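You operate a simulated robot arm through the tools that you are given. There is no shell and no other tool.

You are at the controls of a simulated robot arm. One attempt, no reset.

Task
Put things in order on the top of the mending desk. At the end: the pink paste weight stands where the jar with the red lid stood; the jar with the red lid stands where the grey stone bookend stood; the grey stone bookend stands where the green plant mister stood; the green plant mister is on the beige cork coaster; whatever was shut is shut again. Leave all else as you found it, and nothing knocked over. Set down upright: plant mister.
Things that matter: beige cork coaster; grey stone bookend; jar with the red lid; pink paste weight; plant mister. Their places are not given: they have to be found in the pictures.

It is judged by the outcome, as a careful person would: the job done as asked, and still so three seconds after it is handed in. It fails if anything else is knocked over, pushed out of place, dropped, spilled or broken. Lids that push on must go on centred and level and be pressed home; caps that screw on are set level and turned clockwise until they are tight.

Robot
A 7-joint arm with a two-finger parallel gripper, fixed in place. Base frame: the origin is at the foot of the arm, x ahead of it, y to its left, z up; the work surface is at about z = 760. Units: mm, rad, N and s.
With the tool pointing down near the work surface it reaches from about 200 to 680 mm from the base axis. Its first joint turns from -1.152 to 1.152 rad. Payload 2.4 kg.
The TCP is the grasp point between the finger pads, 30 mm short of the fingertips. In the tool frame z runs along the fingers and y along their closing line. Largest opening 94 mm; finger width 28, thickness 10; the body of the gripper, 50 by 96 mm, starts 55 mm behind the TCP.
Orientation is told as [roll, pitch, yaw] about the base's x, y, z axes, in that order, counted from this pose: with the fingers straight down and closing along the base's y, the tool's x points along the base's -x, its y along +y and its z along -z.

Tools
- The arm moves only by the tool step_arm. Its argument "targets" is a list of rows, each a list of 7 numbers: the shift along the tool's x, y, z in units of 300 mm (1.0 is 300 mm), then the turn, a rotation vector about the tool's x, y, z in units of 120 degrees (1.0 is 120 degrees), then the finger opening in m, from 0 to 0.094. In form: [[dx, dy, dz, ax, ay, az, grip], ...]. A call has 1 to 20 rows; each row is the pose to reach, as a shift and turn from the pose commanded when the call began, along the tool's axes at that moment. A call with a number of a shift or a turn outside -1 to 1 is refused whole. Rows are played at 5 a second. More than 50 mm and 0.15 rad between two rows, or a gripper value outside its range, and nothing of the call is played. A pose out of reach is approached as far as the arm can. The call stops where the force on the tool passes 40 N (or 10 N more than at its start, if that is more) or the arm is blocked; 0.2 s more then pass. Each finger travels about 153 mm/s and halts on what it meets, pressing with about 21 N; the grip force reading is that of the motor and also rises with nothing between the fingers. The clock runs only during rows and for 0.2 s after the last one: add rows that repeat a pose to give the fingers time. The reply holds the time, the measured pose of the TCP, the force on the tool along the base axes, the opening and the grip force, in the units named above and with some noise, with the torque about the TCP (base axes, N m) and any sound that the robot's microphone picked up.
- Cameras (640 x 400 px; columns grow to the right, rows downward): "scene" is fixed at [31.5, 468.8, 1444.9]; the picture's right is [-0.81, -0.59, 0.00], its down [-0.33, 0.46, -0.82] and it looks along [0.49, -0.67, -0.57] (base axes); focal length 312 px, centre (320, 200). "wrist" rides on the gripper at [76, 14, -103] in the tool frame; the picture's right is [-0.18, 0.98, 0.00], its down [-0.75, -0.14, -0.64] and it looks along [-0.63, -0.12, 0.77] (tool axes); focal length 243 px, centre (320, 200).
- get_image(camera): a new picture of that camera. The clock stands still meanwhile.
- point_at(camera, pixels): for up to 12 pixels [column, row] of the newest picture of that camera ("zoom" is the newest enlarged one), the place [x, y, z] in the base frame of the surface seen there, good to about 3 mm. The clock stands still meanwhile.
- close_up(camera, box): a new picture of the part [left, top, right, bottom] of that camera's present view, enlarged. The clock stands still meanwhile.
- hand_in(): hands the job in; it is judged then, once.

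Leave the gripper open and the arm clear of the work at the hand-in unless told otherwise.

The tools are called as a command line: name --pt "numbers of a row" for each row, then --argument value for the rest, lists and objects as JSON in quotes. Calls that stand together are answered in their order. step_arm: Moves the arm, as the interface text tells. Its arguments: {"type":"object","properties":{"targets":{"type":"array"}},"required":["targets"]} The other tools are called the same way: get_image (camera) takes a picture; point_at (camera, pixels) gives the place of the surface under pixels of a picture; close_up (camera, box) takes an enlarged picture of a part of a camera's view; hand_in () hands the job in.

At the start:

```text
time_s: 0.0
tool_pos: [314.6, -186.9, 1036.3]
tool_rot: [-0.001, 0.0, -0.001]
contact_force: [0.4, 0.6, 0.7]
torque: [-0.02, 0.01, -0.01]
gripper_width: 94.0
grasp_force: 0.1
```

scene: 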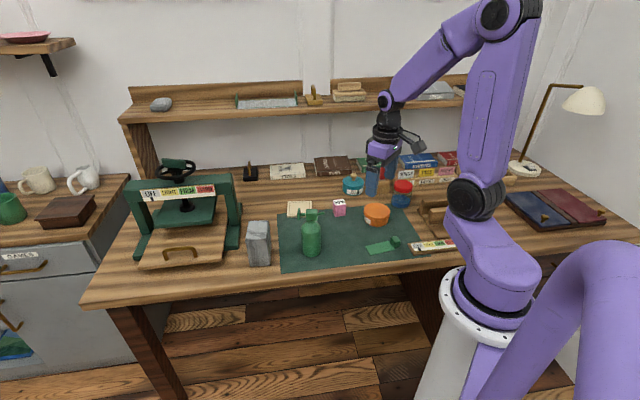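
wrist: 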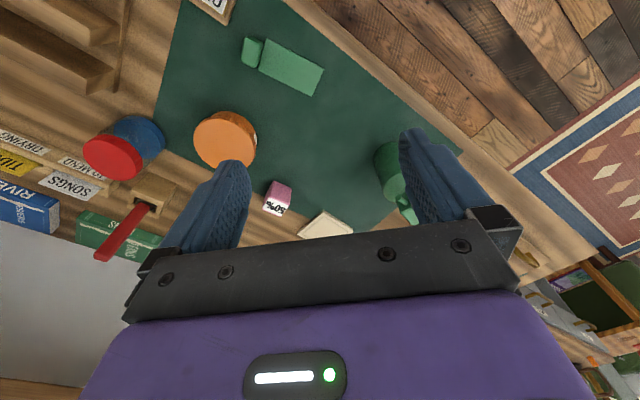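

I see the desk: a green mat with a green mister (about 311,235), a grey stone block (258,243), a pink cube (339,207), an orange tin (377,213), a jar with a red lid (402,190) and a beige square (298,208). I will take enlarged views next.

close_up --camera "scene" --box '[230, 150, 430, 275]'

close_up --camera "wrist" --box '[60, 20, 440, 260]'

close_up --camera "scene" --box '[330, 130, 530, 255]'

close_up --camera "scene" --box '[110, 140, 310, 280]'

```text
3.20 times, centred on (330, 212) of scene
```

zoom: 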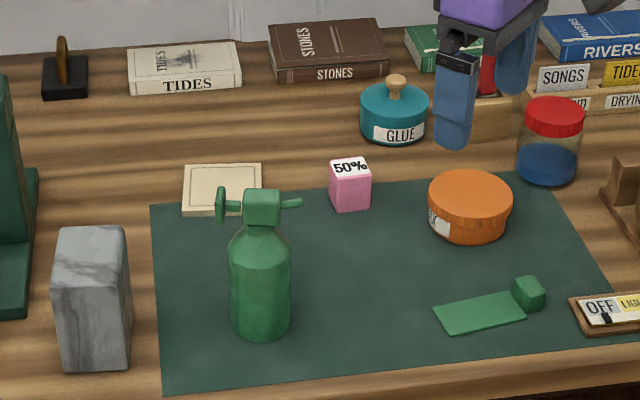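

```text
1.67 times, centred on (250, 140) of wrist
```

zoom: 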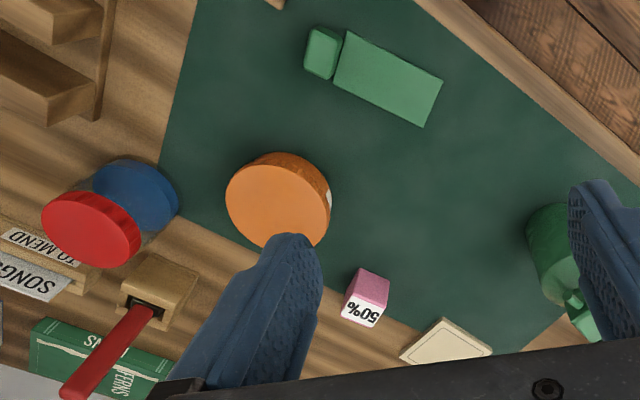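

```text
3.20 times, centred on (430, 192) of scene
```

zoom: 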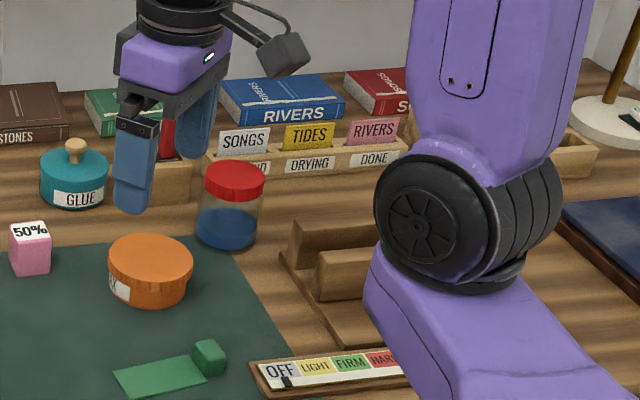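

```text
2.86 times, centred on (210, 210) of scene
```

zoom: 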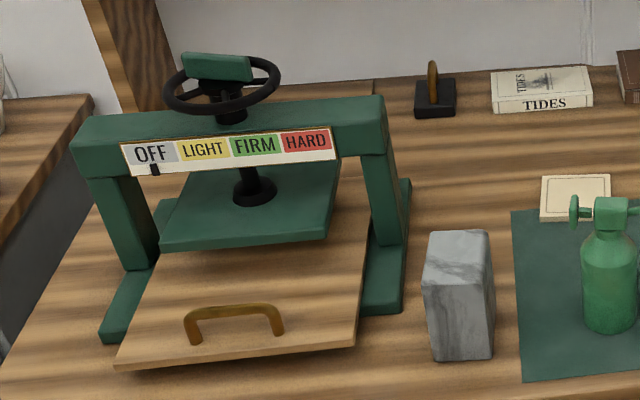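

The pink cube marked "50%" should be the paste weight, the grey marble block the bookend and the beige square the coaster. I will enlarge the central part again and measure points on it.

close_up --camera "scene" --box '[240, 170, 340, 275]'

```text
3.81 times, centred on (290, 222) of scene
```

zoom: 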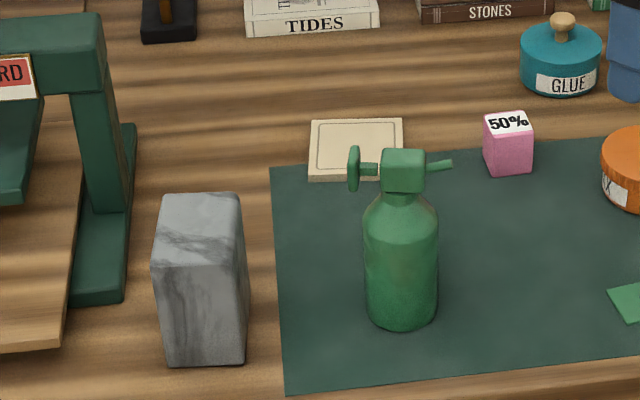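

Measuring coaster corners, mister top and base, bookend corners and pink cube in this zoom.

point_at --camera "zoom" --pixels '[[313, 121], [401, 121], [311, 176], [348, 150], [403, 158], [401, 322], [400, 260], [354, 168], [445, 166], [370, 240], [432, 240], [403, 178]]'

point_at --camera "zoom" --pixels '[[168, 198], [236, 197], [240, 258], [160, 260], [170, 362], [242, 360], [245, 300], [487, 118], [524, 114], [530, 130], [490, 134], [510, 173]]'

```text
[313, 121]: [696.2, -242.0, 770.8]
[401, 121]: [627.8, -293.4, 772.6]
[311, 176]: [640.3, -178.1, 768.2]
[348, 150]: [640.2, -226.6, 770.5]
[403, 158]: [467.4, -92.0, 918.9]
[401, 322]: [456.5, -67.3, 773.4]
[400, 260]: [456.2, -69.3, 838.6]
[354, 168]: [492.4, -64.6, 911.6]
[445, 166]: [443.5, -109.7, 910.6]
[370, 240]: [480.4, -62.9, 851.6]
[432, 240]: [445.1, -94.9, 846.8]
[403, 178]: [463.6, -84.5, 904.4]
```

```text
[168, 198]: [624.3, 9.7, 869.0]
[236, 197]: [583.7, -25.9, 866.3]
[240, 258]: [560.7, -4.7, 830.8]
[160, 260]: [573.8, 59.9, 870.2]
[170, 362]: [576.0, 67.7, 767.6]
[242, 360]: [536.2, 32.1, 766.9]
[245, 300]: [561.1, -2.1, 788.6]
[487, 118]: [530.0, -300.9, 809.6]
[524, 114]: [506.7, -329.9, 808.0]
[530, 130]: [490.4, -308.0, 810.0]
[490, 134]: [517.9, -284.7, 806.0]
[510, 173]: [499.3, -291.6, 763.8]
```

The coaster centres near (634,-236), the bookend near (579,17) and the mister near (470,-90). Next I measure the jar, its neighbours, and the press near the bookend.

point_at --camera "zoom" --pixels '[[122, 298], [130, 130], [118, 200], [100, 60], [104, 20], [70, 300], [75, 260], [35, 60], [35, 345], [100, 290], [110, 100], [60, 345]]'

close_up --camera "scene" --box '[330, 150, 430, 255]'

```text
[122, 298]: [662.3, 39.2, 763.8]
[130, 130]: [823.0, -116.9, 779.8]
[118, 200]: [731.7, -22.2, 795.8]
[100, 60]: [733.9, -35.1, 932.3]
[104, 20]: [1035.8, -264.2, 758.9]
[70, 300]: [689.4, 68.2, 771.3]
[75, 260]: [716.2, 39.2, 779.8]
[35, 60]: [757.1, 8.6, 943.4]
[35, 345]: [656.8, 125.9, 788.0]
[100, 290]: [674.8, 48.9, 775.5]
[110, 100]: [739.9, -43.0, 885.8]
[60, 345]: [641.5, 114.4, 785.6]
```

```text
3.81 times, centred on (380, 202) of scene
```

zoom: 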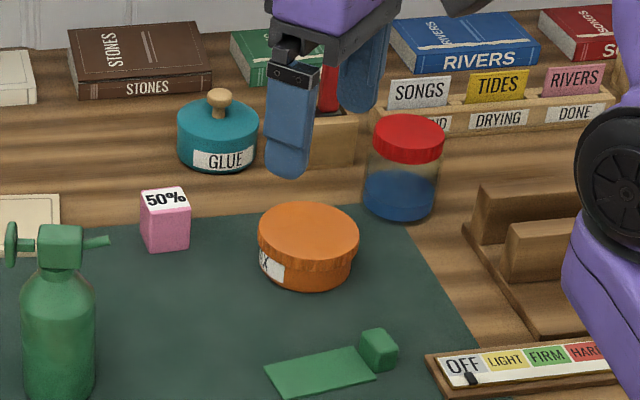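

The press foot's near corner is at (662,39), which leaves about 50 mm beside the bookend. Now I measure the jar, tin, stand and box.

point_at --camera "zoom" --pixels '[[409, 130], [375, 130], [443, 130], [407, 152], [400, 205], [370, 195], [432, 200], [409, 117], [345, 125], [450, 125], [340, 160], [352, 118]]'

point_at --camera "zoom" --pixels '[[308, 230], [260, 235], [355, 240], [310, 208], [305, 285], [480, 200], [500, 185], [468, 230], [212, 100], [218, 130], [228, 165], [470, 130]]'

point_at --camera "zoom" --pixels '[[146, 192], [184, 190], [189, 207], [147, 211], [147, 248], [188, 248], [166, 200], [414, 219], [395, 215], [430, 90], [500, 85], [60, 225]]'

```text
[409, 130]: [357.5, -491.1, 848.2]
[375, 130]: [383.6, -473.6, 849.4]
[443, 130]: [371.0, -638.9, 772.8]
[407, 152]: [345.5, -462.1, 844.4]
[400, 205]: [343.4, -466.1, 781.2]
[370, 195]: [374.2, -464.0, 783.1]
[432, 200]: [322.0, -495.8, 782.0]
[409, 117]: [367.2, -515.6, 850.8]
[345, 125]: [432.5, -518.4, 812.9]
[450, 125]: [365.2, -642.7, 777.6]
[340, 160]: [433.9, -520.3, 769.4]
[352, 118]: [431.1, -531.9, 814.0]
```

```text
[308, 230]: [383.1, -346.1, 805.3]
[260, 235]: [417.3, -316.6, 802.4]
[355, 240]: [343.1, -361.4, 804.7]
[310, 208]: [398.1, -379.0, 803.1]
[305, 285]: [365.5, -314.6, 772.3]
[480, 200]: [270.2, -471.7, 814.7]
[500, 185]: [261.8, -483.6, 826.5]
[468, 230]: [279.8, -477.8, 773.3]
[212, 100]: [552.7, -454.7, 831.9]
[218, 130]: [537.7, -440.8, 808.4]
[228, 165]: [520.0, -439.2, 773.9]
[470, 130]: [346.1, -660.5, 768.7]
```

```text
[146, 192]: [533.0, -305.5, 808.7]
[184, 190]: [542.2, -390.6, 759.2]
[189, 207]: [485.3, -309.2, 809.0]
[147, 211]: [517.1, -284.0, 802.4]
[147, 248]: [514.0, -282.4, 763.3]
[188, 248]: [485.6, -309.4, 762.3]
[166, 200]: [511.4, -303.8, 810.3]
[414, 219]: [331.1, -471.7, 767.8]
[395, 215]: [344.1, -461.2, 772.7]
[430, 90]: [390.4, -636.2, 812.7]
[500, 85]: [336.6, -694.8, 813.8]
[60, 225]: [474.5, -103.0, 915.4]
```

The jar centres at about (357,-488), lid top 850, and the pink weight at about (511,-306). The mister's nozzle line runs at about 42° in the base frame, so I'll yaw the gripper +42.5° to close across it. I move over the mister at the present height and look with the wrist camera.

step_arm --pt "-0.065 0.04 0 0 0 -0.044 0.094" --pt "-0.13 0.081 0 0 0 -0.089 0.094" --pt "-0.194 0.121 0 0 0 -0.133 0.094" --pt "-0.259 0.162 0 0 0 -0.177 0.094" --pt "-0.324 0.202 0 0 0 -0.221 0.094" --pt "-0.389 0.242 0 0 0 -0.266 0.094" --pt "-0.453 0.283 0 0 0 -0.31 0.094" --pt "-0.518 0.323 0 0 0 -0.354 0.094" --pt "-0.518 0.323 0 0 0 -0.354 0.094"

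get_image --camera "wrist"

get_image --camera "scene"

```text
time_s: 2.0
tool_pos: [471.6, -91.7, 1036.0]
tool_rot: [-0.001, 0.001, 0.741]
contact_force: [-0.2, -0.5, 0.2]
torque: [0.0, 0.04, 0.02]
gripper_width: 93.9
grasp_force: 0.1
```

```text
taken
```

wrist: 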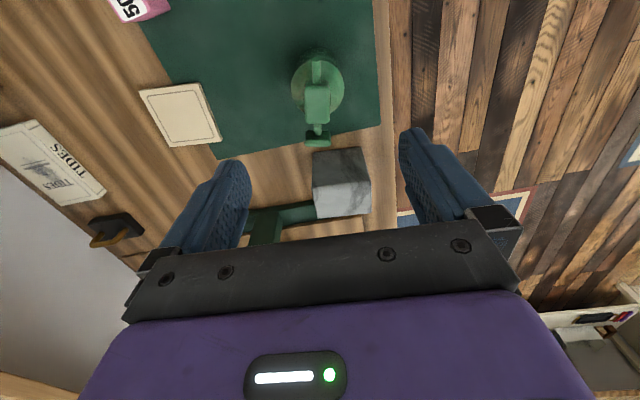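

```text
taken
```

scene: 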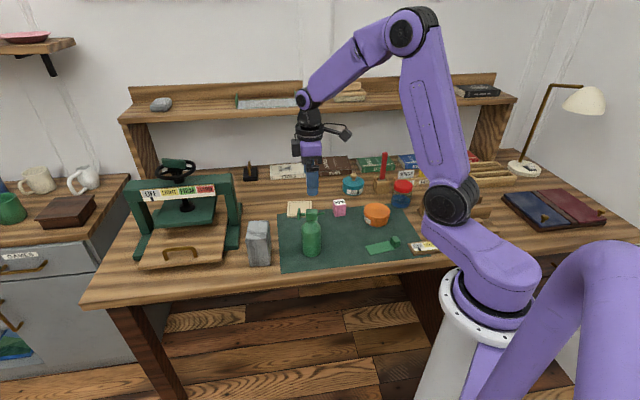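

The nozzle line appears nearly vertical in the wrist view (317,60→135), so the yaw is right. I'll enlarge and measure the mister, the coaster and the bookend.

close_up --camera "wrist" --box '[120, 40, 400, 220]'

```text
2.22 times, centred on (260, 130) of wrist
```

zoom: 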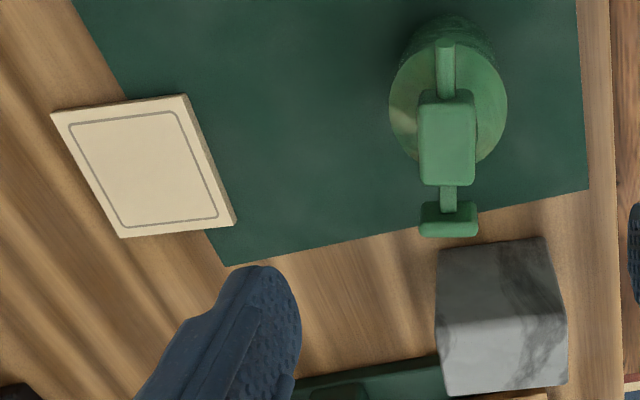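

point_at --camera "zoom" --pixels '[[53, 114], [184, 96], [233, 224], [122, 236], [146, 165], [422, 98], [473, 98], [470, 182], [422, 182], [392, 105], [505, 105], [446, 48]]'

point_at --camera "zoom" --pixels '[[440, 250], [544, 240], [565, 318], [437, 325], [450, 390], [562, 382], [425, 230], [475, 230], [425, 208], [475, 208], [410, 160], [488, 160]]'

```text
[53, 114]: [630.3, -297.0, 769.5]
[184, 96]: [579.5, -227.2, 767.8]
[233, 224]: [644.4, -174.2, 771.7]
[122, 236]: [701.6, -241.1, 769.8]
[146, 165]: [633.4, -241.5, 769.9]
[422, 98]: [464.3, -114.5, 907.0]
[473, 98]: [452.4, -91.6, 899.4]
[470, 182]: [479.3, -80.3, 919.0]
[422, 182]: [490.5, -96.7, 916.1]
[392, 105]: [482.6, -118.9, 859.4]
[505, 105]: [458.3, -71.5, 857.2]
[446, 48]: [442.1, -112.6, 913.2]
```

```text
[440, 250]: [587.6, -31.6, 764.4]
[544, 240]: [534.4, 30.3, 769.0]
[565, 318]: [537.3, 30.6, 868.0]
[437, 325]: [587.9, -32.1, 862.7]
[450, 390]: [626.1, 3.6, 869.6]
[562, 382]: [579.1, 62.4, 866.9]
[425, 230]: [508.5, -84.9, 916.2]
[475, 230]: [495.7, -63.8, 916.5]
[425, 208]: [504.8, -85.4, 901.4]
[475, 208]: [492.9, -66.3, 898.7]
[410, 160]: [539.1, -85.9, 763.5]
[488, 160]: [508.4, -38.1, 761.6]
```

Coaster centre is about (638,-235). Mister axis is about (471.5,-93), body radius about 27, top 919, with the nozzle line at about 33°. Bookend centre is about (581,16). I lower over the mister to z=870 with the yaw corrected to about 34° and fingers open.

step_arm --pt "0 0 0.055 0 0 0.02 0.094" --pt "0 0 0.11 0 0 0.04 0.094" --pt "0 0 0.165 0 0 0.06 0.094" --pt "0 0 0.22 0 0 0.07 0.094" --pt "0 0 0.28 0 0 0.07 0.094" --pt "0 0 0.34 0 0 0.07 0.094" --pt "0 0 0.4 0 0 0.07 0.094" --pt "0 0 0.45 0 0 0.07 0.094" --pt "0 0 0.5 0 0 0.07 0.094" --pt "0 0 0.53 0 0 0.07 0.094" --pt "0 0 0.553 0 0 0.07 0.094" --pt "0 0 0.553 0 0 0.07 0.094"

close_up --camera "scene" --box '[240, 170, 380, 275]'

get_image --camera "wrist"

```text
time_s: 4.6
tool_pos: [472.1, -91.3, 869.9]
tool_rot: [0.0, 0.0, 0.595]
contact_force: [-0.9, 0.0, 0.3]
torque: [-0.01, 0.01, -0.01]
gripper_width: 94.0
grasp_force: 0.0
```

```text
3.81 times, centred on (310, 222) of scene
```

zoom: 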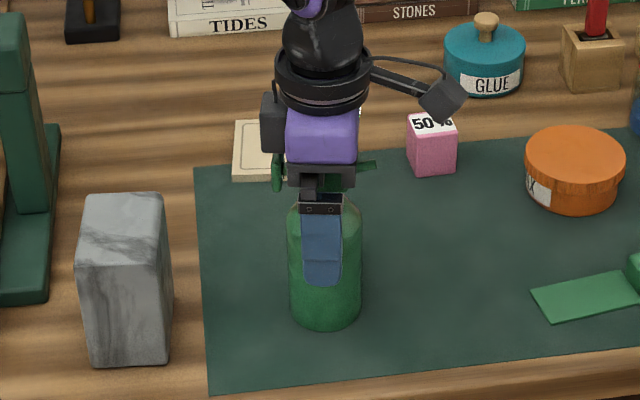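

```text
taken
```

wrist: 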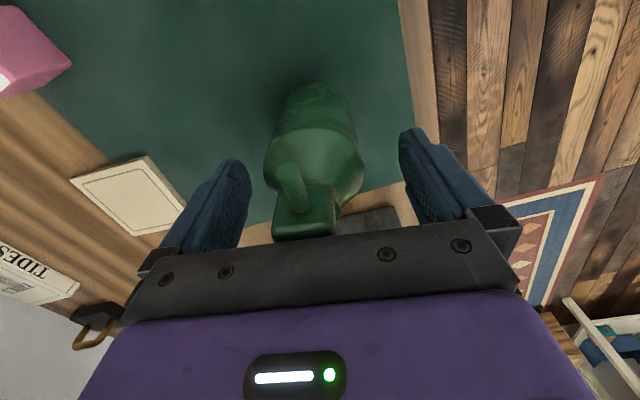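

The fingers straddle the mister body, clear of the head. I close on it.

step_arm --pt "0 0 0 0 0 0 0.07" --pt "0 0 0 0 0 0 0.06" --pt "0 0 0 0 0 0 0.045" --pt "0 0 0 0 0 0 0.04" --pt "0 0 0 0 0 0 0.04"

```text
time_s: 5.8
tool_pos: [470.8, -91.3, 869.9]
tool_rot: [0.001, -0.001, 0.596]
contact_force: [0.9, 0.4, 1.2]
torque: [0.14, -0.01, -0.02]
gripper_width: 59.3
grasp_force: 21.0
```

Held at 59.3 mm. I lift 45 mm and carry it to above the coaster at about (632,-233).

step_arm --pt "0 0 -0.02 0 0 0 0.04" --pt "0 0 -0.06 0 0 0 0.04" --pt "0 0 -0.11 0 0 0 0.04" --pt "0 0 -0.15 0 0 0 0.04" --pt "-0.009 -0.035 -0.15 0 0 0 0.04" --pt "-0.027 -0.104 -0.15 0 0 0 0.04" --pt "-0.045 -0.173 -0.15 0 0 0 0.04" --pt "-0.063 -0.242 -0.15 0 0 0 0.04" --pt "-0.081 -0.311 -0.15 0 0 0 0.04" --pt "-0.098 -0.381 -0.15 0 0 0 0.04" --pt "-0.116 -0.45 -0.15 0 0 0 0.04" --pt "-0.134 -0.519 -0.15 0 0 0 0.04" --pt "-0.152 -0.588 -0.15 0 0 0 0.04" --pt "-0.17 -0.657 -0.15 0 0 0 0.04" --pt "-0.179 -0.692 -0.15 0 0 0 0.04" --pt "-0.179 -0.692 -0.15 0 0 0 0.04"

close_up --camera "scene" --box '[230, 130, 410, 250]'

get_image --camera "wrist"

```text
time_s: 9.2
tool_pos: [630.0, -233.4, 913.9]
tool_rot: [0.001, 0.0, 0.593]
contact_force: [0.3, -0.4, -2.5]
torque: [0.01, 0.02, 0.01]
gripper_width: 59.0
grasp_force: 20.6
```

```text
3.33 times, centred on (320, 190) of scene
```

zoom: 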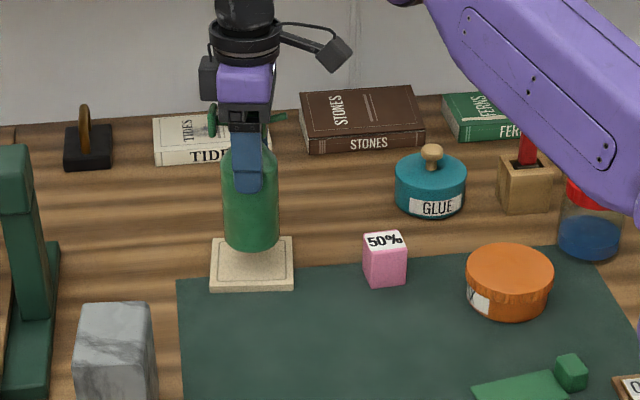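

```text
taken
```

wrist: 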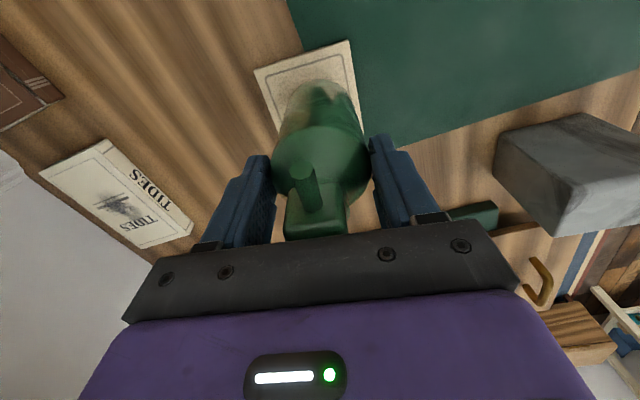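

The mister hangs over the coaster, weight about 2.5 N. I lower 30 mm with a small correction, then go in small steps.

step_arm --pt "-0.003 -0.004 0.02 0 0 0 0.04" --pt "-0.006 -0.008 0.05 0 0 0 0.04" --pt "-0.006 -0.008 0.08 0 0 0 0.04" --pt "-0.006 -0.008 0.1 0 0 0 0.04" --pt "-0.006 -0.008 0.107 0 0 0 0.04" --pt "-0.006 -0.008 0.107 0 0 0 0.04"

close_up --camera "scene" --box '[260, 160, 340, 220]'

```text
time_s: 10.6
tool_pos: [634.0, -234.2, 884.0]
tool_rot: [0.0, -0.002, 0.596]
contact_force: [0.4, -0.1, -1.7]
torque: [-0.02, 0.02, 0.02]
gripper_width: 59.2
grasp_force: 20.7
```

```text
6.67 times, centred on (300, 190) of scene
```

zoom: 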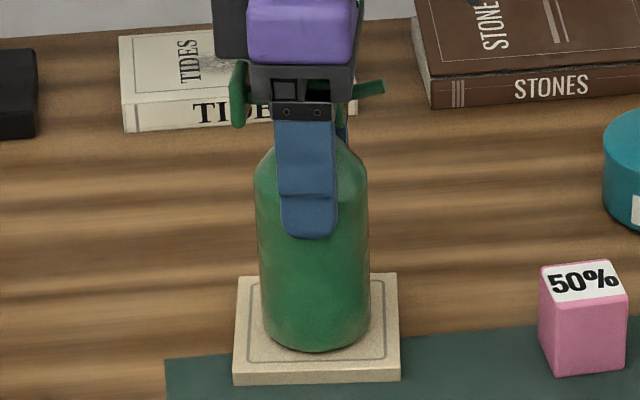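

It hangs a few mm above the coaster, well centred. I lower 3 mm slowly and read the force.

step_arm --pt "0 0 0.003 0 0 0 0.04" --pt "0 0 0.007 0 0 0 0.04" --pt "0 0 0.01 0 0 0 0.04" --pt "0 0 0.01 0 0 0 0.04"

```text
time_s: 11.6
tool_pos: [633.4, -235.7, 881.3]
tool_rot: [0.0, 0.0, 0.594]
contact_force: [0.1, 0.4, 0.1]
torque: [0.01, 0.0, -0.02]
gripper_width: 59.4
grasp_force: 21.0
```

The force has gone from about -2 to about 0, so the base is touching. One more millimetre.

step_arm --pt "0 0 0.002 0 0 0 0.04" --pt "0 0 0.004 0 0 0 0.04" --pt "0 0 0.004 0 0 0 0.04"

```text
time_s: 12.4
tool_pos: [635.1, -234.4, 880.1]
tool_rot: [-0.002, -0.001, 0.595]
contact_force: [-3.9, 2.3, 14.3]
torque: [0.2, 0.22, 0.04]
gripper_width: 59.3
grasp_force: 20.9
```

14 N means it is firmly seated. I ease up slightly, open, and rise straight up.

step_arm --pt "0 0 -0.003 0 0 0 0.04" --pt "0 0 -0.003 0 0 0 0.062" --pt "0 0 -0.003 0 0 0 0.075" --pt "0 0 -0.003 0 0 0 0.09" --pt "0 0 -0.003 0 0 0 0.094" --pt "0 0 -0.05 0 0 0 0.094" --pt "0 0 -0.12 0 0 0 0.094" --pt "0 0 -0.2 0 0 0 0.094" --pt "0 0 -0.28 0 0 0 0.094" --pt "0 0 -0.36 0 0 0 0.094" --pt "0 0 -0.4 0 0 0 0.094"

close_up --camera "scene" --box '[230, 130, 410, 250]'

```text
time_s: 14.8
tool_pos: [632.5, -234.9, 999.6]
tool_rot: [-0.001, -0.001, 0.595]
contact_force: [0.8, -1.1, 0.6]
torque: [0.04, 0.01, -0.02]
gripper_width: 93.7
grasp_force: 0.1
```

```text
3.33 times, centred on (320, 190) of scene
```

zoom: 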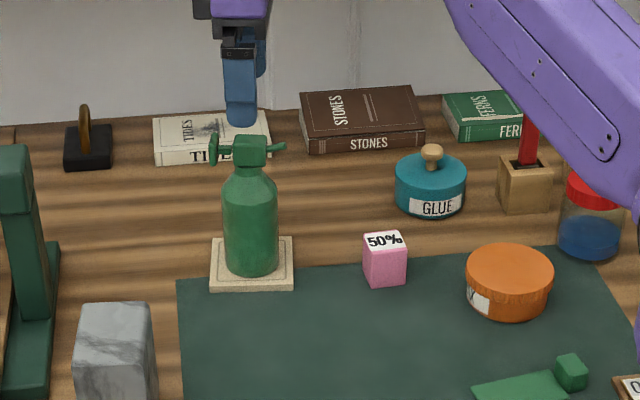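

The mister stands upright on the coaster. Next is the bookend: I move above (581,16) at this height, turning to yaw -50° so the fingers close across its narrow side.

step_arm --pt "-0.023 0.056 0 0 0 0.05 0.094" --pt "-0.046 0.113 0 0 0 0.1 0.094" --pt "-0.069 0.169 0 0 0 0.15 0.094" --pt "-0.092 0.226 0 0 0 0.2 0.094" --pt "-0.115 0.282 0 0 0 0.25 0.094" --pt "-0.138 0.339 0 0 0 0.3 0.094" --pt "-0.161 0.395 0 0 0 0.35 0.094" --pt "-0.184 0.451 0 0 0 0.4 0.094" --pt "-0.207 0.508 0 0 0 0.45 0.094" --pt "-0.23 0.564 0 0 0 0.5 0.094" --pt "-0.253 0.621 0 0 0 0.55 0.094" --pt "-0.276 0.677 0 0 0 0.6 0.094" --pt "-0.299 0.734 0 0 0 0.65 0.094" --pt "-0.322 0.79 0 0 0 0.701 0.094" --pt "-0.322 0.79 0 0 0 0.701 0.094"

get_image --camera "wrist"

close_up --camera "scene" --box '[200, 150, 360, 270]'

```text
time_s: 18.0
tool_pos: [580.7, 15.8, 998.7]
tool_rot: [-0.002, -0.001, -0.877]
contact_force: [1.0, -0.2, 0.5]
torque: [0.04, -0.04, -0.04]
gripper_width: 94.1
grasp_force: 0.2
```

```text
taken
```

wrist: 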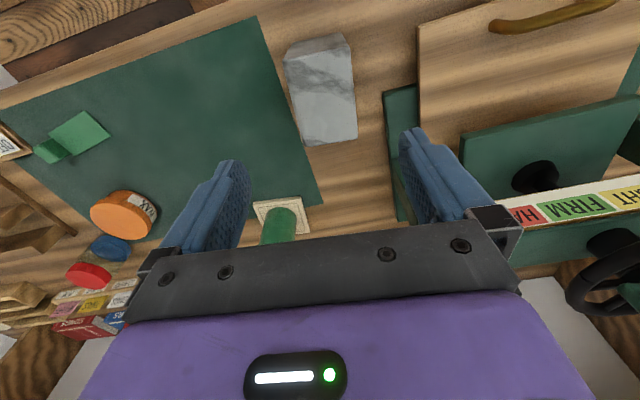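

```text
3.33 times, centred on (280, 210) of scene
```

zoom: 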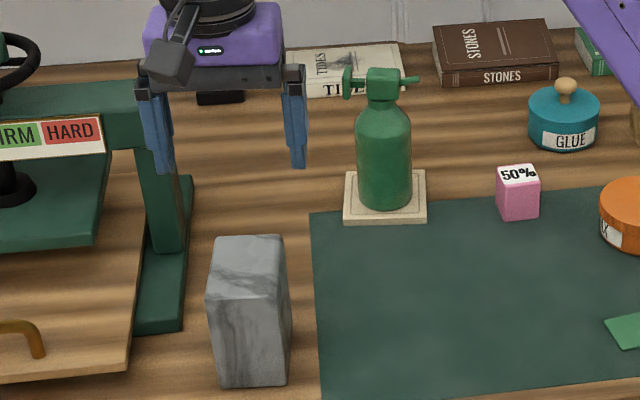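

The arm is above the bookend. I measure the bookend's corners once more from here.

close_up --camera "wrist" --box '[240, 10, 420, 170]'

```text
2.50 times, centred on (330, 90) of wrist
```

zoom: 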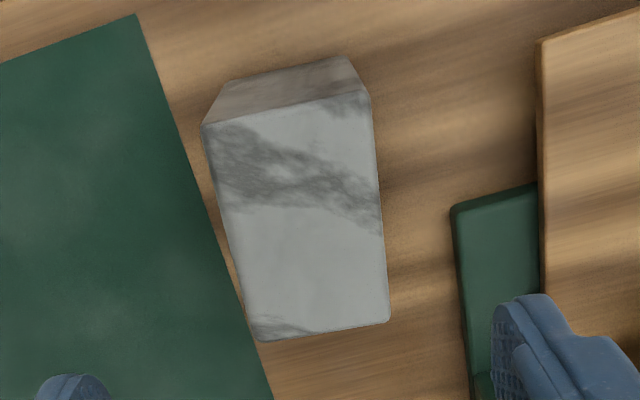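

point_at --camera "zoom" --pixels '[[208, 127], [364, 94], [386, 318], [260, 336], [238, 240], [385, 210], [300, 220], [453, 210], [535, 186], [540, 60], [245, 300], [350, 62]]'

```text
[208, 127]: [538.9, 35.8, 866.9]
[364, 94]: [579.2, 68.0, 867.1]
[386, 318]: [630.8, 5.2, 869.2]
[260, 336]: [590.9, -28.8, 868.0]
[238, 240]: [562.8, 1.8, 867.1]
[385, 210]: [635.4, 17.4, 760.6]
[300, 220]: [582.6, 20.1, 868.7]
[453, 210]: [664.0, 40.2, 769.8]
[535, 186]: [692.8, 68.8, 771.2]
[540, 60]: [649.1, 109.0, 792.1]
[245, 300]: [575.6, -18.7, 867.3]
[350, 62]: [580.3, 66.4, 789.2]
```

Bookend centre is about (583,18), 52 × 81 × 108 mm, narrow axis at 39.5°. I shift 3 mm along tool y and lower to z≈828.

step_arm --pt "0 0.005 0.05 0 0 0 0.094" --pt "0 0.01 0.11 0 0 0 0.094" --pt "0 0.01 0.18 0 0 0 0.094" --pt "0 0.01 0.25 0 0 0 0.094" --pt "0 0.01 0.32 0 0 0 0.094" --pt "0 0.01 0.39 0 0 0 0.094" --pt "0 0.01 0.45 0 0 0 0.094" --pt "0 0.01 0.5 0 0 0 0.094" --pt "0 0.01 0.54 0 0 0 0.094" --pt "0 0.01 0.569 0 0 0 0.094" --pt "0 0.01 0.569 0 0 0 0.094"

close_up --camera "scene" --box '[200, 170, 330, 275]'

```text
time_s: 20.4
tool_pos: [582.7, 18.1, 828.2]
tool_rot: [0.0, -0.001, -0.876]
contact_force: [-1.1, 0.0, -0.5]
torque: [0.0, 0.0, -0.02]
gripper_width: 93.7
grasp_force: 0.1
```

```text
3.81 times, centred on (265, 222) of scene
```

zoom: 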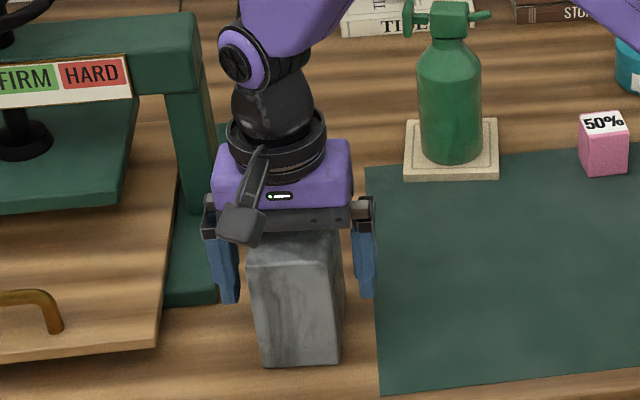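

The fingers stand either side of the block with clearance. I close on it.

step_arm --pt "0 0 0 0 0 0 0.075" --pt "0 0 0 0 0 0 0.06" --pt "0 0 0 0 0 0 0.045" --pt "0 0 0 0 0 0 0.035" --pt "0 0 0 0 0 0 0.03" --pt "0 0 0 0 0 0 0.03"

```text
time_s: 21.8
tool_pos: [583.2, 17.9, 829.0]
tool_rot: [0.0, 0.0, -0.873]
contact_force: [2.5, 0.4, 0.3]
torque: [-0.08, -0.02, 0.09]
gripper_width: 64.6
grasp_force: 21.1
```

Held at 64.6 mm. I lift 10 mm and check that it holds.

step_arm --pt "0 0 -0.01 0 0 0 0.03" --pt "0 0 -0.02 0 0 0 0.03" --pt "0 0 -0.033 0 0 0 0.03" --pt "0 0 -0.033 0 0 0 0.03"

close_up --camera "scene" --box '[200, 170, 330, 275]'

```text
time_s: 22.8
tool_pos: [583.9, 18.1, 839.4]
tool_rot: [0.003, -0.002, -0.874]
contact_force: [3.4, 1.3, 2.5]
torque: [-0.06, 0.21, -0.04]
gripper_width: 64.2
grasp_force: 20.8
```

```text
3.81 times, centred on (265, 222) of scene
```

zoom: 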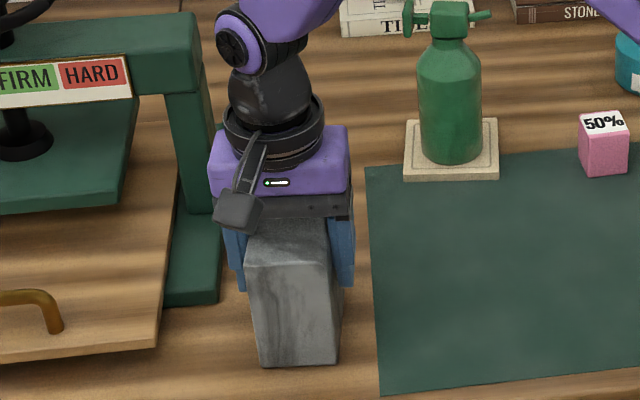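

The block's base looks to be still at row ~365, so it may not have lifted. I look more closely before going on.

get_image --camera "wrist"

close_up --camera "scene" --box '[230, 200, 300, 270]'

```text
taken
```

wrist: 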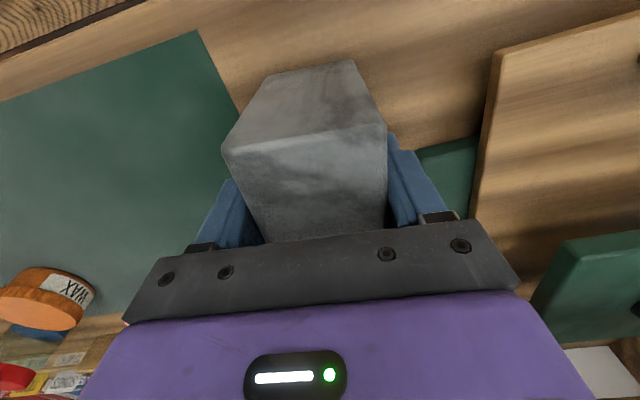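

```text
5.71 times, centred on (265, 235) of scene
```

zoom: 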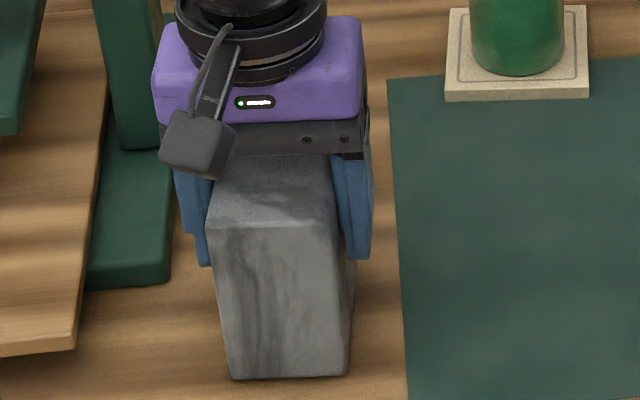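

I measure the block's top corners and base to see whether it has moved up or turned.

point_at --camera "zoom" --pixels '[[270, 222], [213, 222], [335, 225], [240, 190], [300, 185], [235, 370], [345, 370], [290, 360], [190, 250], [360, 240], [353, 290], [330, 165]]'

point_at --camera "wrist" --pixels '[[226, 150], [384, 128], [380, 220], [262, 240], [300, 180], [353, 64], [270, 80], [240, 180], [385, 200], [330, 220]]'

```text
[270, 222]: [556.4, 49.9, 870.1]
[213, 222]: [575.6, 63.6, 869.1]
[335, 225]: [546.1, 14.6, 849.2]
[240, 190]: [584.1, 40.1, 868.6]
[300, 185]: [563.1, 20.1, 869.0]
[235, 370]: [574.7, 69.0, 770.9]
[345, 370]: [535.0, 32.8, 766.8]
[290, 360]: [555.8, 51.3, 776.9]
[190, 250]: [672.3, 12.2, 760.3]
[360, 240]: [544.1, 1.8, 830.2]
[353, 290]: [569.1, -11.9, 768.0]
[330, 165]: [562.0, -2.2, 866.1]
```

```text
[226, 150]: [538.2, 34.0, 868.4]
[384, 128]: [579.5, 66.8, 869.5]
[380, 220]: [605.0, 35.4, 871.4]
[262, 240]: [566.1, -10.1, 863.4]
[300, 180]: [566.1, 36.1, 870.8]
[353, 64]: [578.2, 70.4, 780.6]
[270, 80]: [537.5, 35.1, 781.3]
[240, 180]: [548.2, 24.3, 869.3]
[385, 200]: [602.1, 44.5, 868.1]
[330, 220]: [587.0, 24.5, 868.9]
```

The block has not lifted or moved. I enlarge the wrist view to see how the fingers meet it.

close_up --camera "wrist" --box '[180, 100, 440, 260]'

close_up --camera "scene" --box '[240, 205, 290, 245]'

```text
2.46 times, centred on (310, 180) of wrist
```

zoom: 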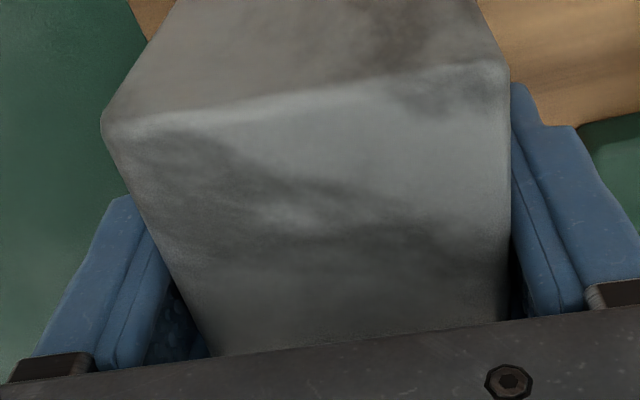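

```text
10.00 times, centred on (265, 225) of scene
```

zoom: 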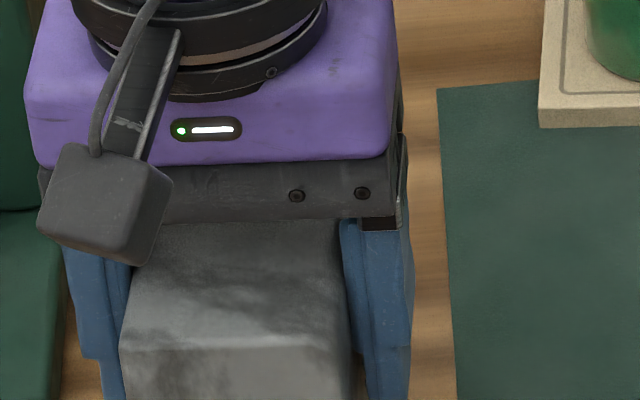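

Both fingers seem to touch, but the block did not follow. I test with another small upward move and read the force.

step_arm --pt "0 0 -0.008 0 0 0 0.03"

step_arm --pt "0 0 -0.008 0 0 0 0.0"

close_up --camera "scene" --box '[230, 200, 300, 270]'

```text
time_s: 23.2
tool_pos: [582.8, 17.6, 839.7]
tool_rot: [-0.003, 0.003, -0.872]
contact_force: [1.0, 0.9, 0.4]
torque: [0.04, -0.36, 0.05]
gripper_width: 64.3
grasp_force: 20.9
```

```text
time_s: 23.6
tool_pos: [581.3, 17.0, 841.9]
tool_rot: [-0.001, 0.001, -0.875]
contact_force: [0.0, 0.2, -13.3]
torque: [0.03, 0.01, -0.02]
gripper_width: 64.6
grasp_force: 21.1
```

```text
5.71 times, centred on (265, 235) of scene
```

zoom: 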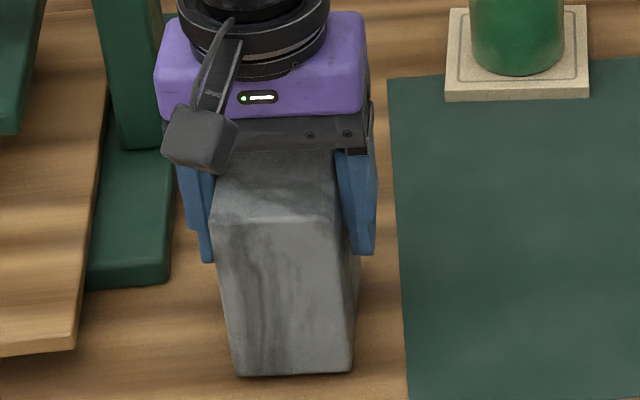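

The force now reads -13.3 N, so the block is being carried and weighs about 1.3 kg. I hold still a moment to see whether it slips.

step_arm --pt "0 0 0 0 0 0 0.0" --pt "0 0 0 0 0 0 0.0" --pt "0 0 0 0 0 0 0.0" --pt "0 0 0 0 0 0 0.0"

close_up --camera "scene" --box '[230, 200, 300, 270]'

```text
time_s: 24.6
tool_pos: [583.8, 17.9, 843.5]
tool_rot: [-0.001, 0.002, -0.873]
contact_force: [-1.0, 0.4, -13.9]
torque: [0.0, 0.0, -0.02]
gripper_width: 64.5
grasp_force: 20.7
```

```text
5.71 times, centred on (265, 235) of scene
```

zoom: 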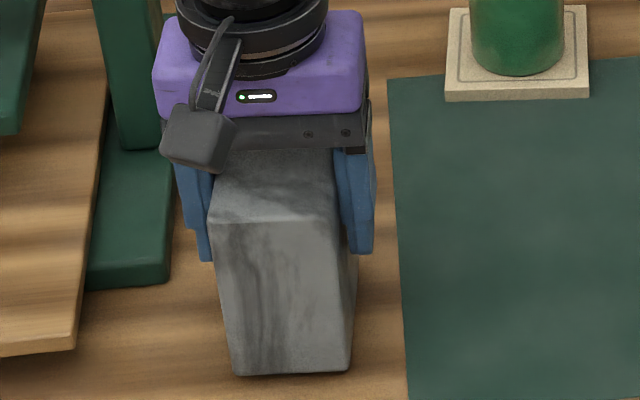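

point_at --camera "zoom" --pixels '[[270, 215], [225, 210], [235, 368], [345, 368], [290, 360], [300, 180]]'

step_arm --pt "0 0 0 0 0 0 0.0" --pt "0 0 0 0 0 0 0.0" --pt "0 0 0 0 0 0 0.0" --pt "0 0 0 0 0 0 0.0" --pt "0 0 0 0 0 0 0.0" --pt "0 0 0 0 0 0 0.0"

close_up --camera "scene" --box '[230, 200, 300, 270]'

```text
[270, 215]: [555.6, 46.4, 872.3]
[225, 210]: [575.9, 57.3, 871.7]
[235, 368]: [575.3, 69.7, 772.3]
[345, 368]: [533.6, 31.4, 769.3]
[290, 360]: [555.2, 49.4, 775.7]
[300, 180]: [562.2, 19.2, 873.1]
```

```text
time_s: 26.0
tool_pos: [582.8, 17.7, 843.2]
tool_rot: [0.0, 0.0, -0.875]
contact_force: [0.6, -0.3, -14.2]
torque: [0.03, 0.03, 0.01]
gripper_width: 64.4
grasp_force: 20.7
```

```text
5.71 times, centred on (265, 235) of scene
```

zoom: 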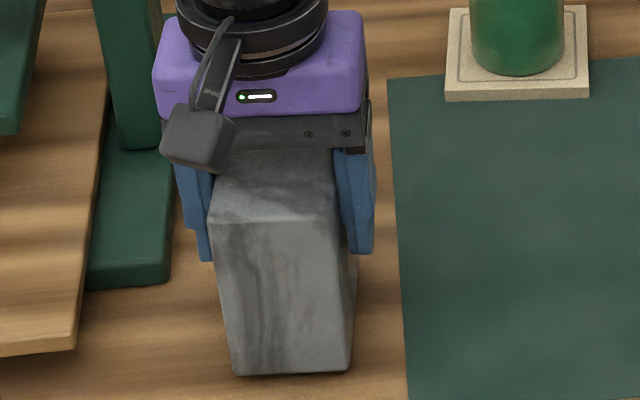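

The block's top is at 872, so it is held about 4 mm up and steady at -14 N. The grip is marginal for this weight, so I keep everything slow and low. I lift another 7 mm at under 1 mm per row.

step_arm --pt "0 0 -0.001 0 0 0 0.0" --pt "0 0 -0.003 0 0 0 0.0" --pt "0 0 -0.005 0 0 0 0.0" --pt "0 0 -0.007 0 0 0 0.0" --pt "0 0 -0.009 0 0 0 0.0" --pt "0 0 -0.011 0 0 0 0.0" --pt "0 0 -0.013 0 0 0 0.0" --pt "0 0 -0.015 0 0 0 0.0" --pt "0 0 -0.017 0 0 0 0.0" --pt "0 0 -0.019 0 0 0 0.0" --pt "0 0 -0.021 0 0 0 0.0" --pt "0 0 -0.023 0 0 0 0.0" --pt "0 0 -0.024 0 0 0 0.0" --pt "0 0 -0.024 0 0 0 0.0"

close_up --camera "scene" --box '[230, 200, 300, 270]'

```text
time_s: 29.0
tool_pos: [583.6, 18.8, 850.5]
tool_rot: [-0.002, -0.001, -0.874]
contact_force: [0.2, 0.7, -13.0]
torque: [-0.01, -0.01, -0.02]
gripper_width: 64.4
grasp_force: 20.5
```

```text
5.71 times, centred on (265, 235) of scene
```

zoom: 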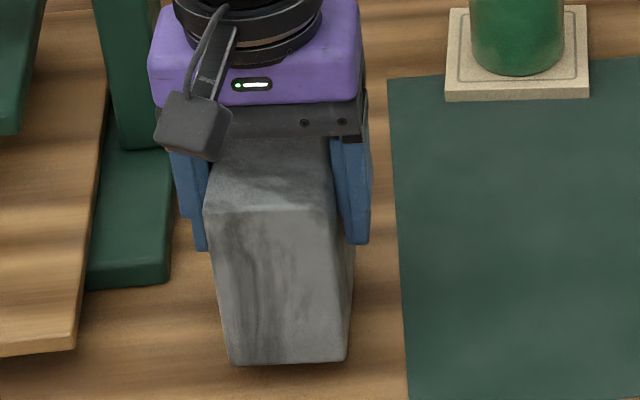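

It's lifted clear by about 11 mm and steady. I now carry it slowly, first half of the way toward (471.5,-92.5).

step_arm --pt "0 -0.003 0 0 0 0 0.0" --pt "-0.001 -0.009 0 0 0 0 0.0" --pt "-0.002 -0.018 0 0 0 0 0.0" --pt "-0.003 -0.031 0 0 0 0 0.0" --pt "-0.004 -0.047 0 0 0 0 0.0" --pt "-0.005 -0.064 0 0 0 0 0.0" --pt "-0.007 -0.081 0 0 0 0 0.0" --pt "-0.008 -0.098 0 0 0 0 0.0" --pt "-0.01 -0.115 0 0 0 0 0.0" --pt "-0.011 -0.132 0 0 0 0 0.0" --pt "-0.013 -0.149 0 0 0 0 0.0" --pt "-0.014 -0.166 0 0 0 0 0.0" --pt "-0.015 -0.183 0 0 0 0 0.0" --pt "-0.017 -0.2 0 0 0 0 0.0" --pt "-0.018 -0.217 0 0 0 0 0.0" --pt "-0.02 -0.234 0 0 0 0 0.0" --pt "-0.021 -0.248 0 0 0 0 0.0" --pt "-0.022 -0.258 0 0 0 0 0.0" --pt "-0.022 -0.264 0 0 0 0 0.0" --pt "-0.023 -0.267 0 0 0 0 0.0"

close_up --camera "scene" --box '[230, 190, 330, 275]'

```text
time_s: 33.2
tool_pos: [526.1, -39.4, 850.4]
tool_rot: [-0.001, 0.001, -0.875]
contact_force: [0.4, 0.3, -13.9]
torque: [0.04, 0.0, -0.01]
gripper_width: 64.3
grasp_force: 21.1
```

```text
4.71 times, centred on (280, 232) of scene
```

zoom: 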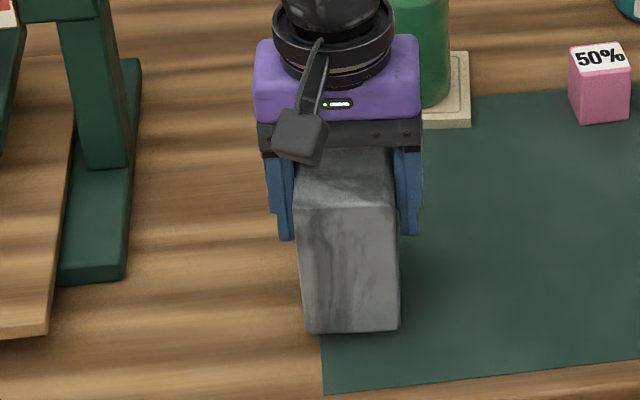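

No slip. The second half follows.

step_arm --pt "0 -0.003 0 0 0 0 0.0" --pt "-0.001 -0.009 0 0 0 0 0.0" --pt "-0.001 -0.018 0 0 0 0 0.0" --pt "-0.002 -0.031 0 0 0 0 0.0" --pt "-0.003 -0.046 0 0 0 0 0.0" --pt "-0.005 -0.062 0 0 0 0 0.0" --pt "-0.006 -0.078 0 0 0 0 0.0" --pt "-0.007 -0.094 0 0 0 0 0.0" --pt "-0.008 -0.11 0 0 0 0 0.0" --pt "-0.009 -0.126 0 0 0 0 0.0" --pt "-0.011 -0.142 0 0 0 0 0.0" --pt "-0.012 -0.158 0 0 0 0 0.0" --pt "-0.013 -0.174 0 0 0 0 0.0" --pt "-0.014 -0.19 0 0 0 0 0.0" --pt "-0.015 -0.206 0 0 0 0 0.0" --pt "-0.017 -0.222 0 0 0 0 0.0" --pt "-0.018 -0.236 0 0 0 0 0.0" --pt "-0.019 -0.246 0 0 0 0 0.0" --pt "-0.019 -0.251 0 0 0 0 0.0" --pt "-0.019 -0.253 0 0 0 0 0.0"

close_up --camera "scene" --box '[240, 190, 350, 275]'

```text
time_s: 37.4
tool_pos: [470.5, -92.0, 850.8]
tool_rot: [0.001, 0.0, -0.876]
contact_force: [-0.2, 0.4, -13.6]
torque: [0.01, 0.0, -0.04]
gripper_width: 64.4
grasp_force: 21.0
```

```text
4.71 times, centred on (295, 232) of scene
```

zoom: 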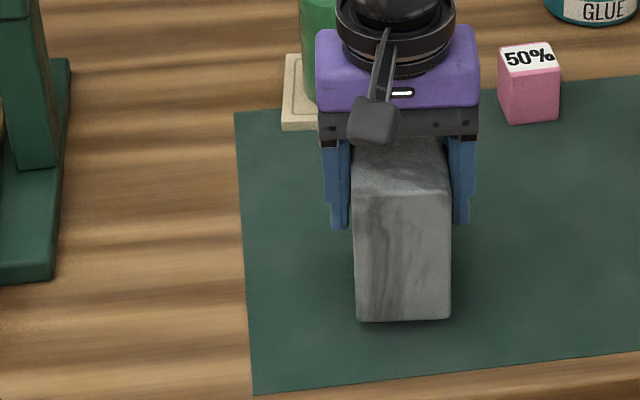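

It's over the mister's old place. I lower slowly by 7 mm first.

step_arm --pt "0 0 0.002 0 0 0 0.0" --pt "0 0 0.005 0 0 0 0.0" --pt "0 0 0.008 0 0 0 0.0" --pt "0 0 0.011 0 0 0 0.0" --pt "0 0 0.014 0 0 0 0.0" --pt "0 0 0.017 0 0 0 0.0" --pt "0 0 0.02 0 0 0 0.0" --pt "0 0 0.023 0 0 0 0.0" --pt "0 0 0.024 0 0 0 0.0" --pt "0 0 0.024 0 0 0 0.0"

```text
time_s: 39.6
tool_pos: [472.1, -91.6, 843.4]
tool_rot: [0.001, 0.0, -0.874]
contact_force: [0.9, 0.9, -13.5]
torque: [-0.01, 0.03, 0.0]
gripper_width: 64.4
grasp_force: 21.4
```

Still hanging (-13.5 N). I lower further in half-millimetre steps.

step_arm --pt "0 0 0.002 0 0 0 0.0" --pt "0 0 0.004 0 0 0 0.0" --pt "0 0 0.006 0 0 0 0.0" --pt "0 0 0.006 0 0 0 0.0"

```text
time_s: 40.6
tool_pos: [471.9, -92.0, 841.6]
tool_rot: [0.0, 0.0, -0.874]
contact_force: [-0.7, 0.2, -13.5]
torque: [-0.01, -0.02, -0.02]
gripper_width: 64.4
grasp_force: 21.3
```

step_arm --pt "0 0 0.002 0 0 0 0.0" --pt "0 0 0.004 0 0 0 0.0" --pt "0 0 0.005 0 0 0 0.0" --pt "0 0 0.005 0 0 0 0.0"

```text
time_s: 41.6
tool_pos: [473.0, -91.1, 840.2]
tool_rot: [-0.001, 0.0, -0.874]
contact_force: [-0.6, 0.2, -12.8]
torque: [-0.02, 0.03, 0.01]
gripper_width: 64.4
grasp_force: 21.3
```

step_arm --pt "0 0 0.002 0 0 0 0.0" --pt "0 0 0.004 0 0 0 0.0" --pt "0 0 0.004 0 0 0 0.0"

```text
time_s: 42.4
tool_pos: [473.0, -91.2, 840.2]
tool_rot: [0.002, -0.001, -0.875]
contact_force: [-2.7, 0.2, 9.8]
torque: [0.16, 0.52, 0.02]
gripper_width: 64.4
grasp_force: 21.1
```

The force is now +9.8 N, so it is down on the mat. I open and rise.

step_arm --pt "0 0 -0.001 0 0 0 0.03" --pt "0 0 -0.001 0 0 0 0.066" --pt "0 0 -0.001 0 0 0 0.08" --pt "0 0 -0.001 0 0 0 0.094" --pt "0 0 -0.001 0 0 0 0.094" --pt "0 0 -0.04 0 0 0 0.094" --pt "0 0 -0.1 0 0 0 0.094" --pt "0 0 -0.17 0 0 0 0.094" --pt "0 0 -0.25 0 0 0 0.094" --pt "0 0 -0.34 0 0 0 0.094" --pt "0 0 -0.43 0 0 0 0.094" --pt "0 0 -0.5 0 0 0 0.094" --pt "0 0 -0.533 0 0 0 0.094"

get_image --camera "scene"

close_up --camera "wrist" --box '[120, 0, 440, 200]'

```text
time_s: 45.2
tool_pos: [472.5, -89.5, 999.2]
tool_rot: [0.0, -0.001, -0.874]
contact_force: [0.9, 0.6, 0.0]
torque: [-0.02, 0.03, 0.05]
gripper_width: 94.5
grasp_force: 0.0
```

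```text
taken
```

scene: 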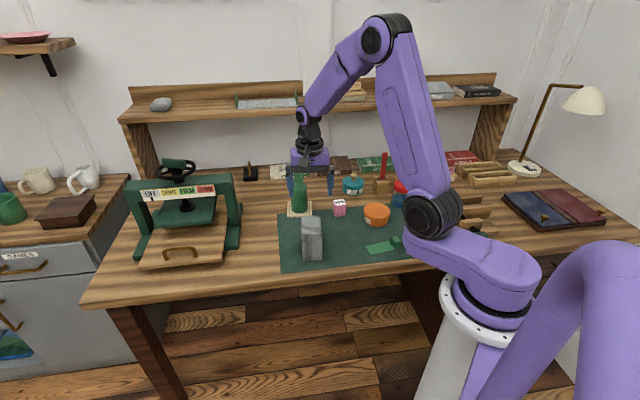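

```text
2.00 times, centred on (280, 100) of wrist
```

zoom: 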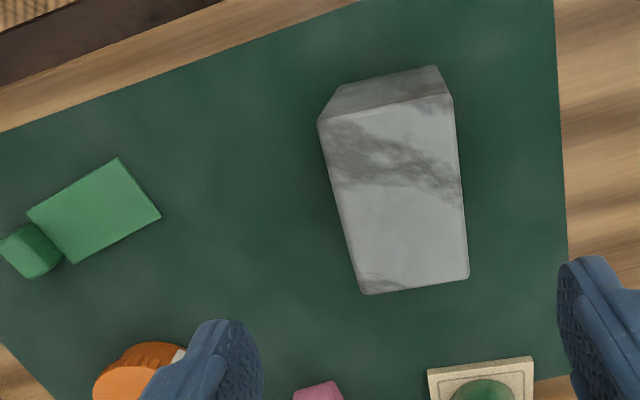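

The bookend stands on the mat. I check where its centre is.

point_at --camera "zoom" --pixels '[[323, 121], [449, 98], [466, 274], [366, 290], [395, 190]]'

```text
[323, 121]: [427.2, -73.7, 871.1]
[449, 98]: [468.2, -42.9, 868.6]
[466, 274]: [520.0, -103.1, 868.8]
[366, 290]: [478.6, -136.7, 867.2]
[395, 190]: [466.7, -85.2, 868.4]
```

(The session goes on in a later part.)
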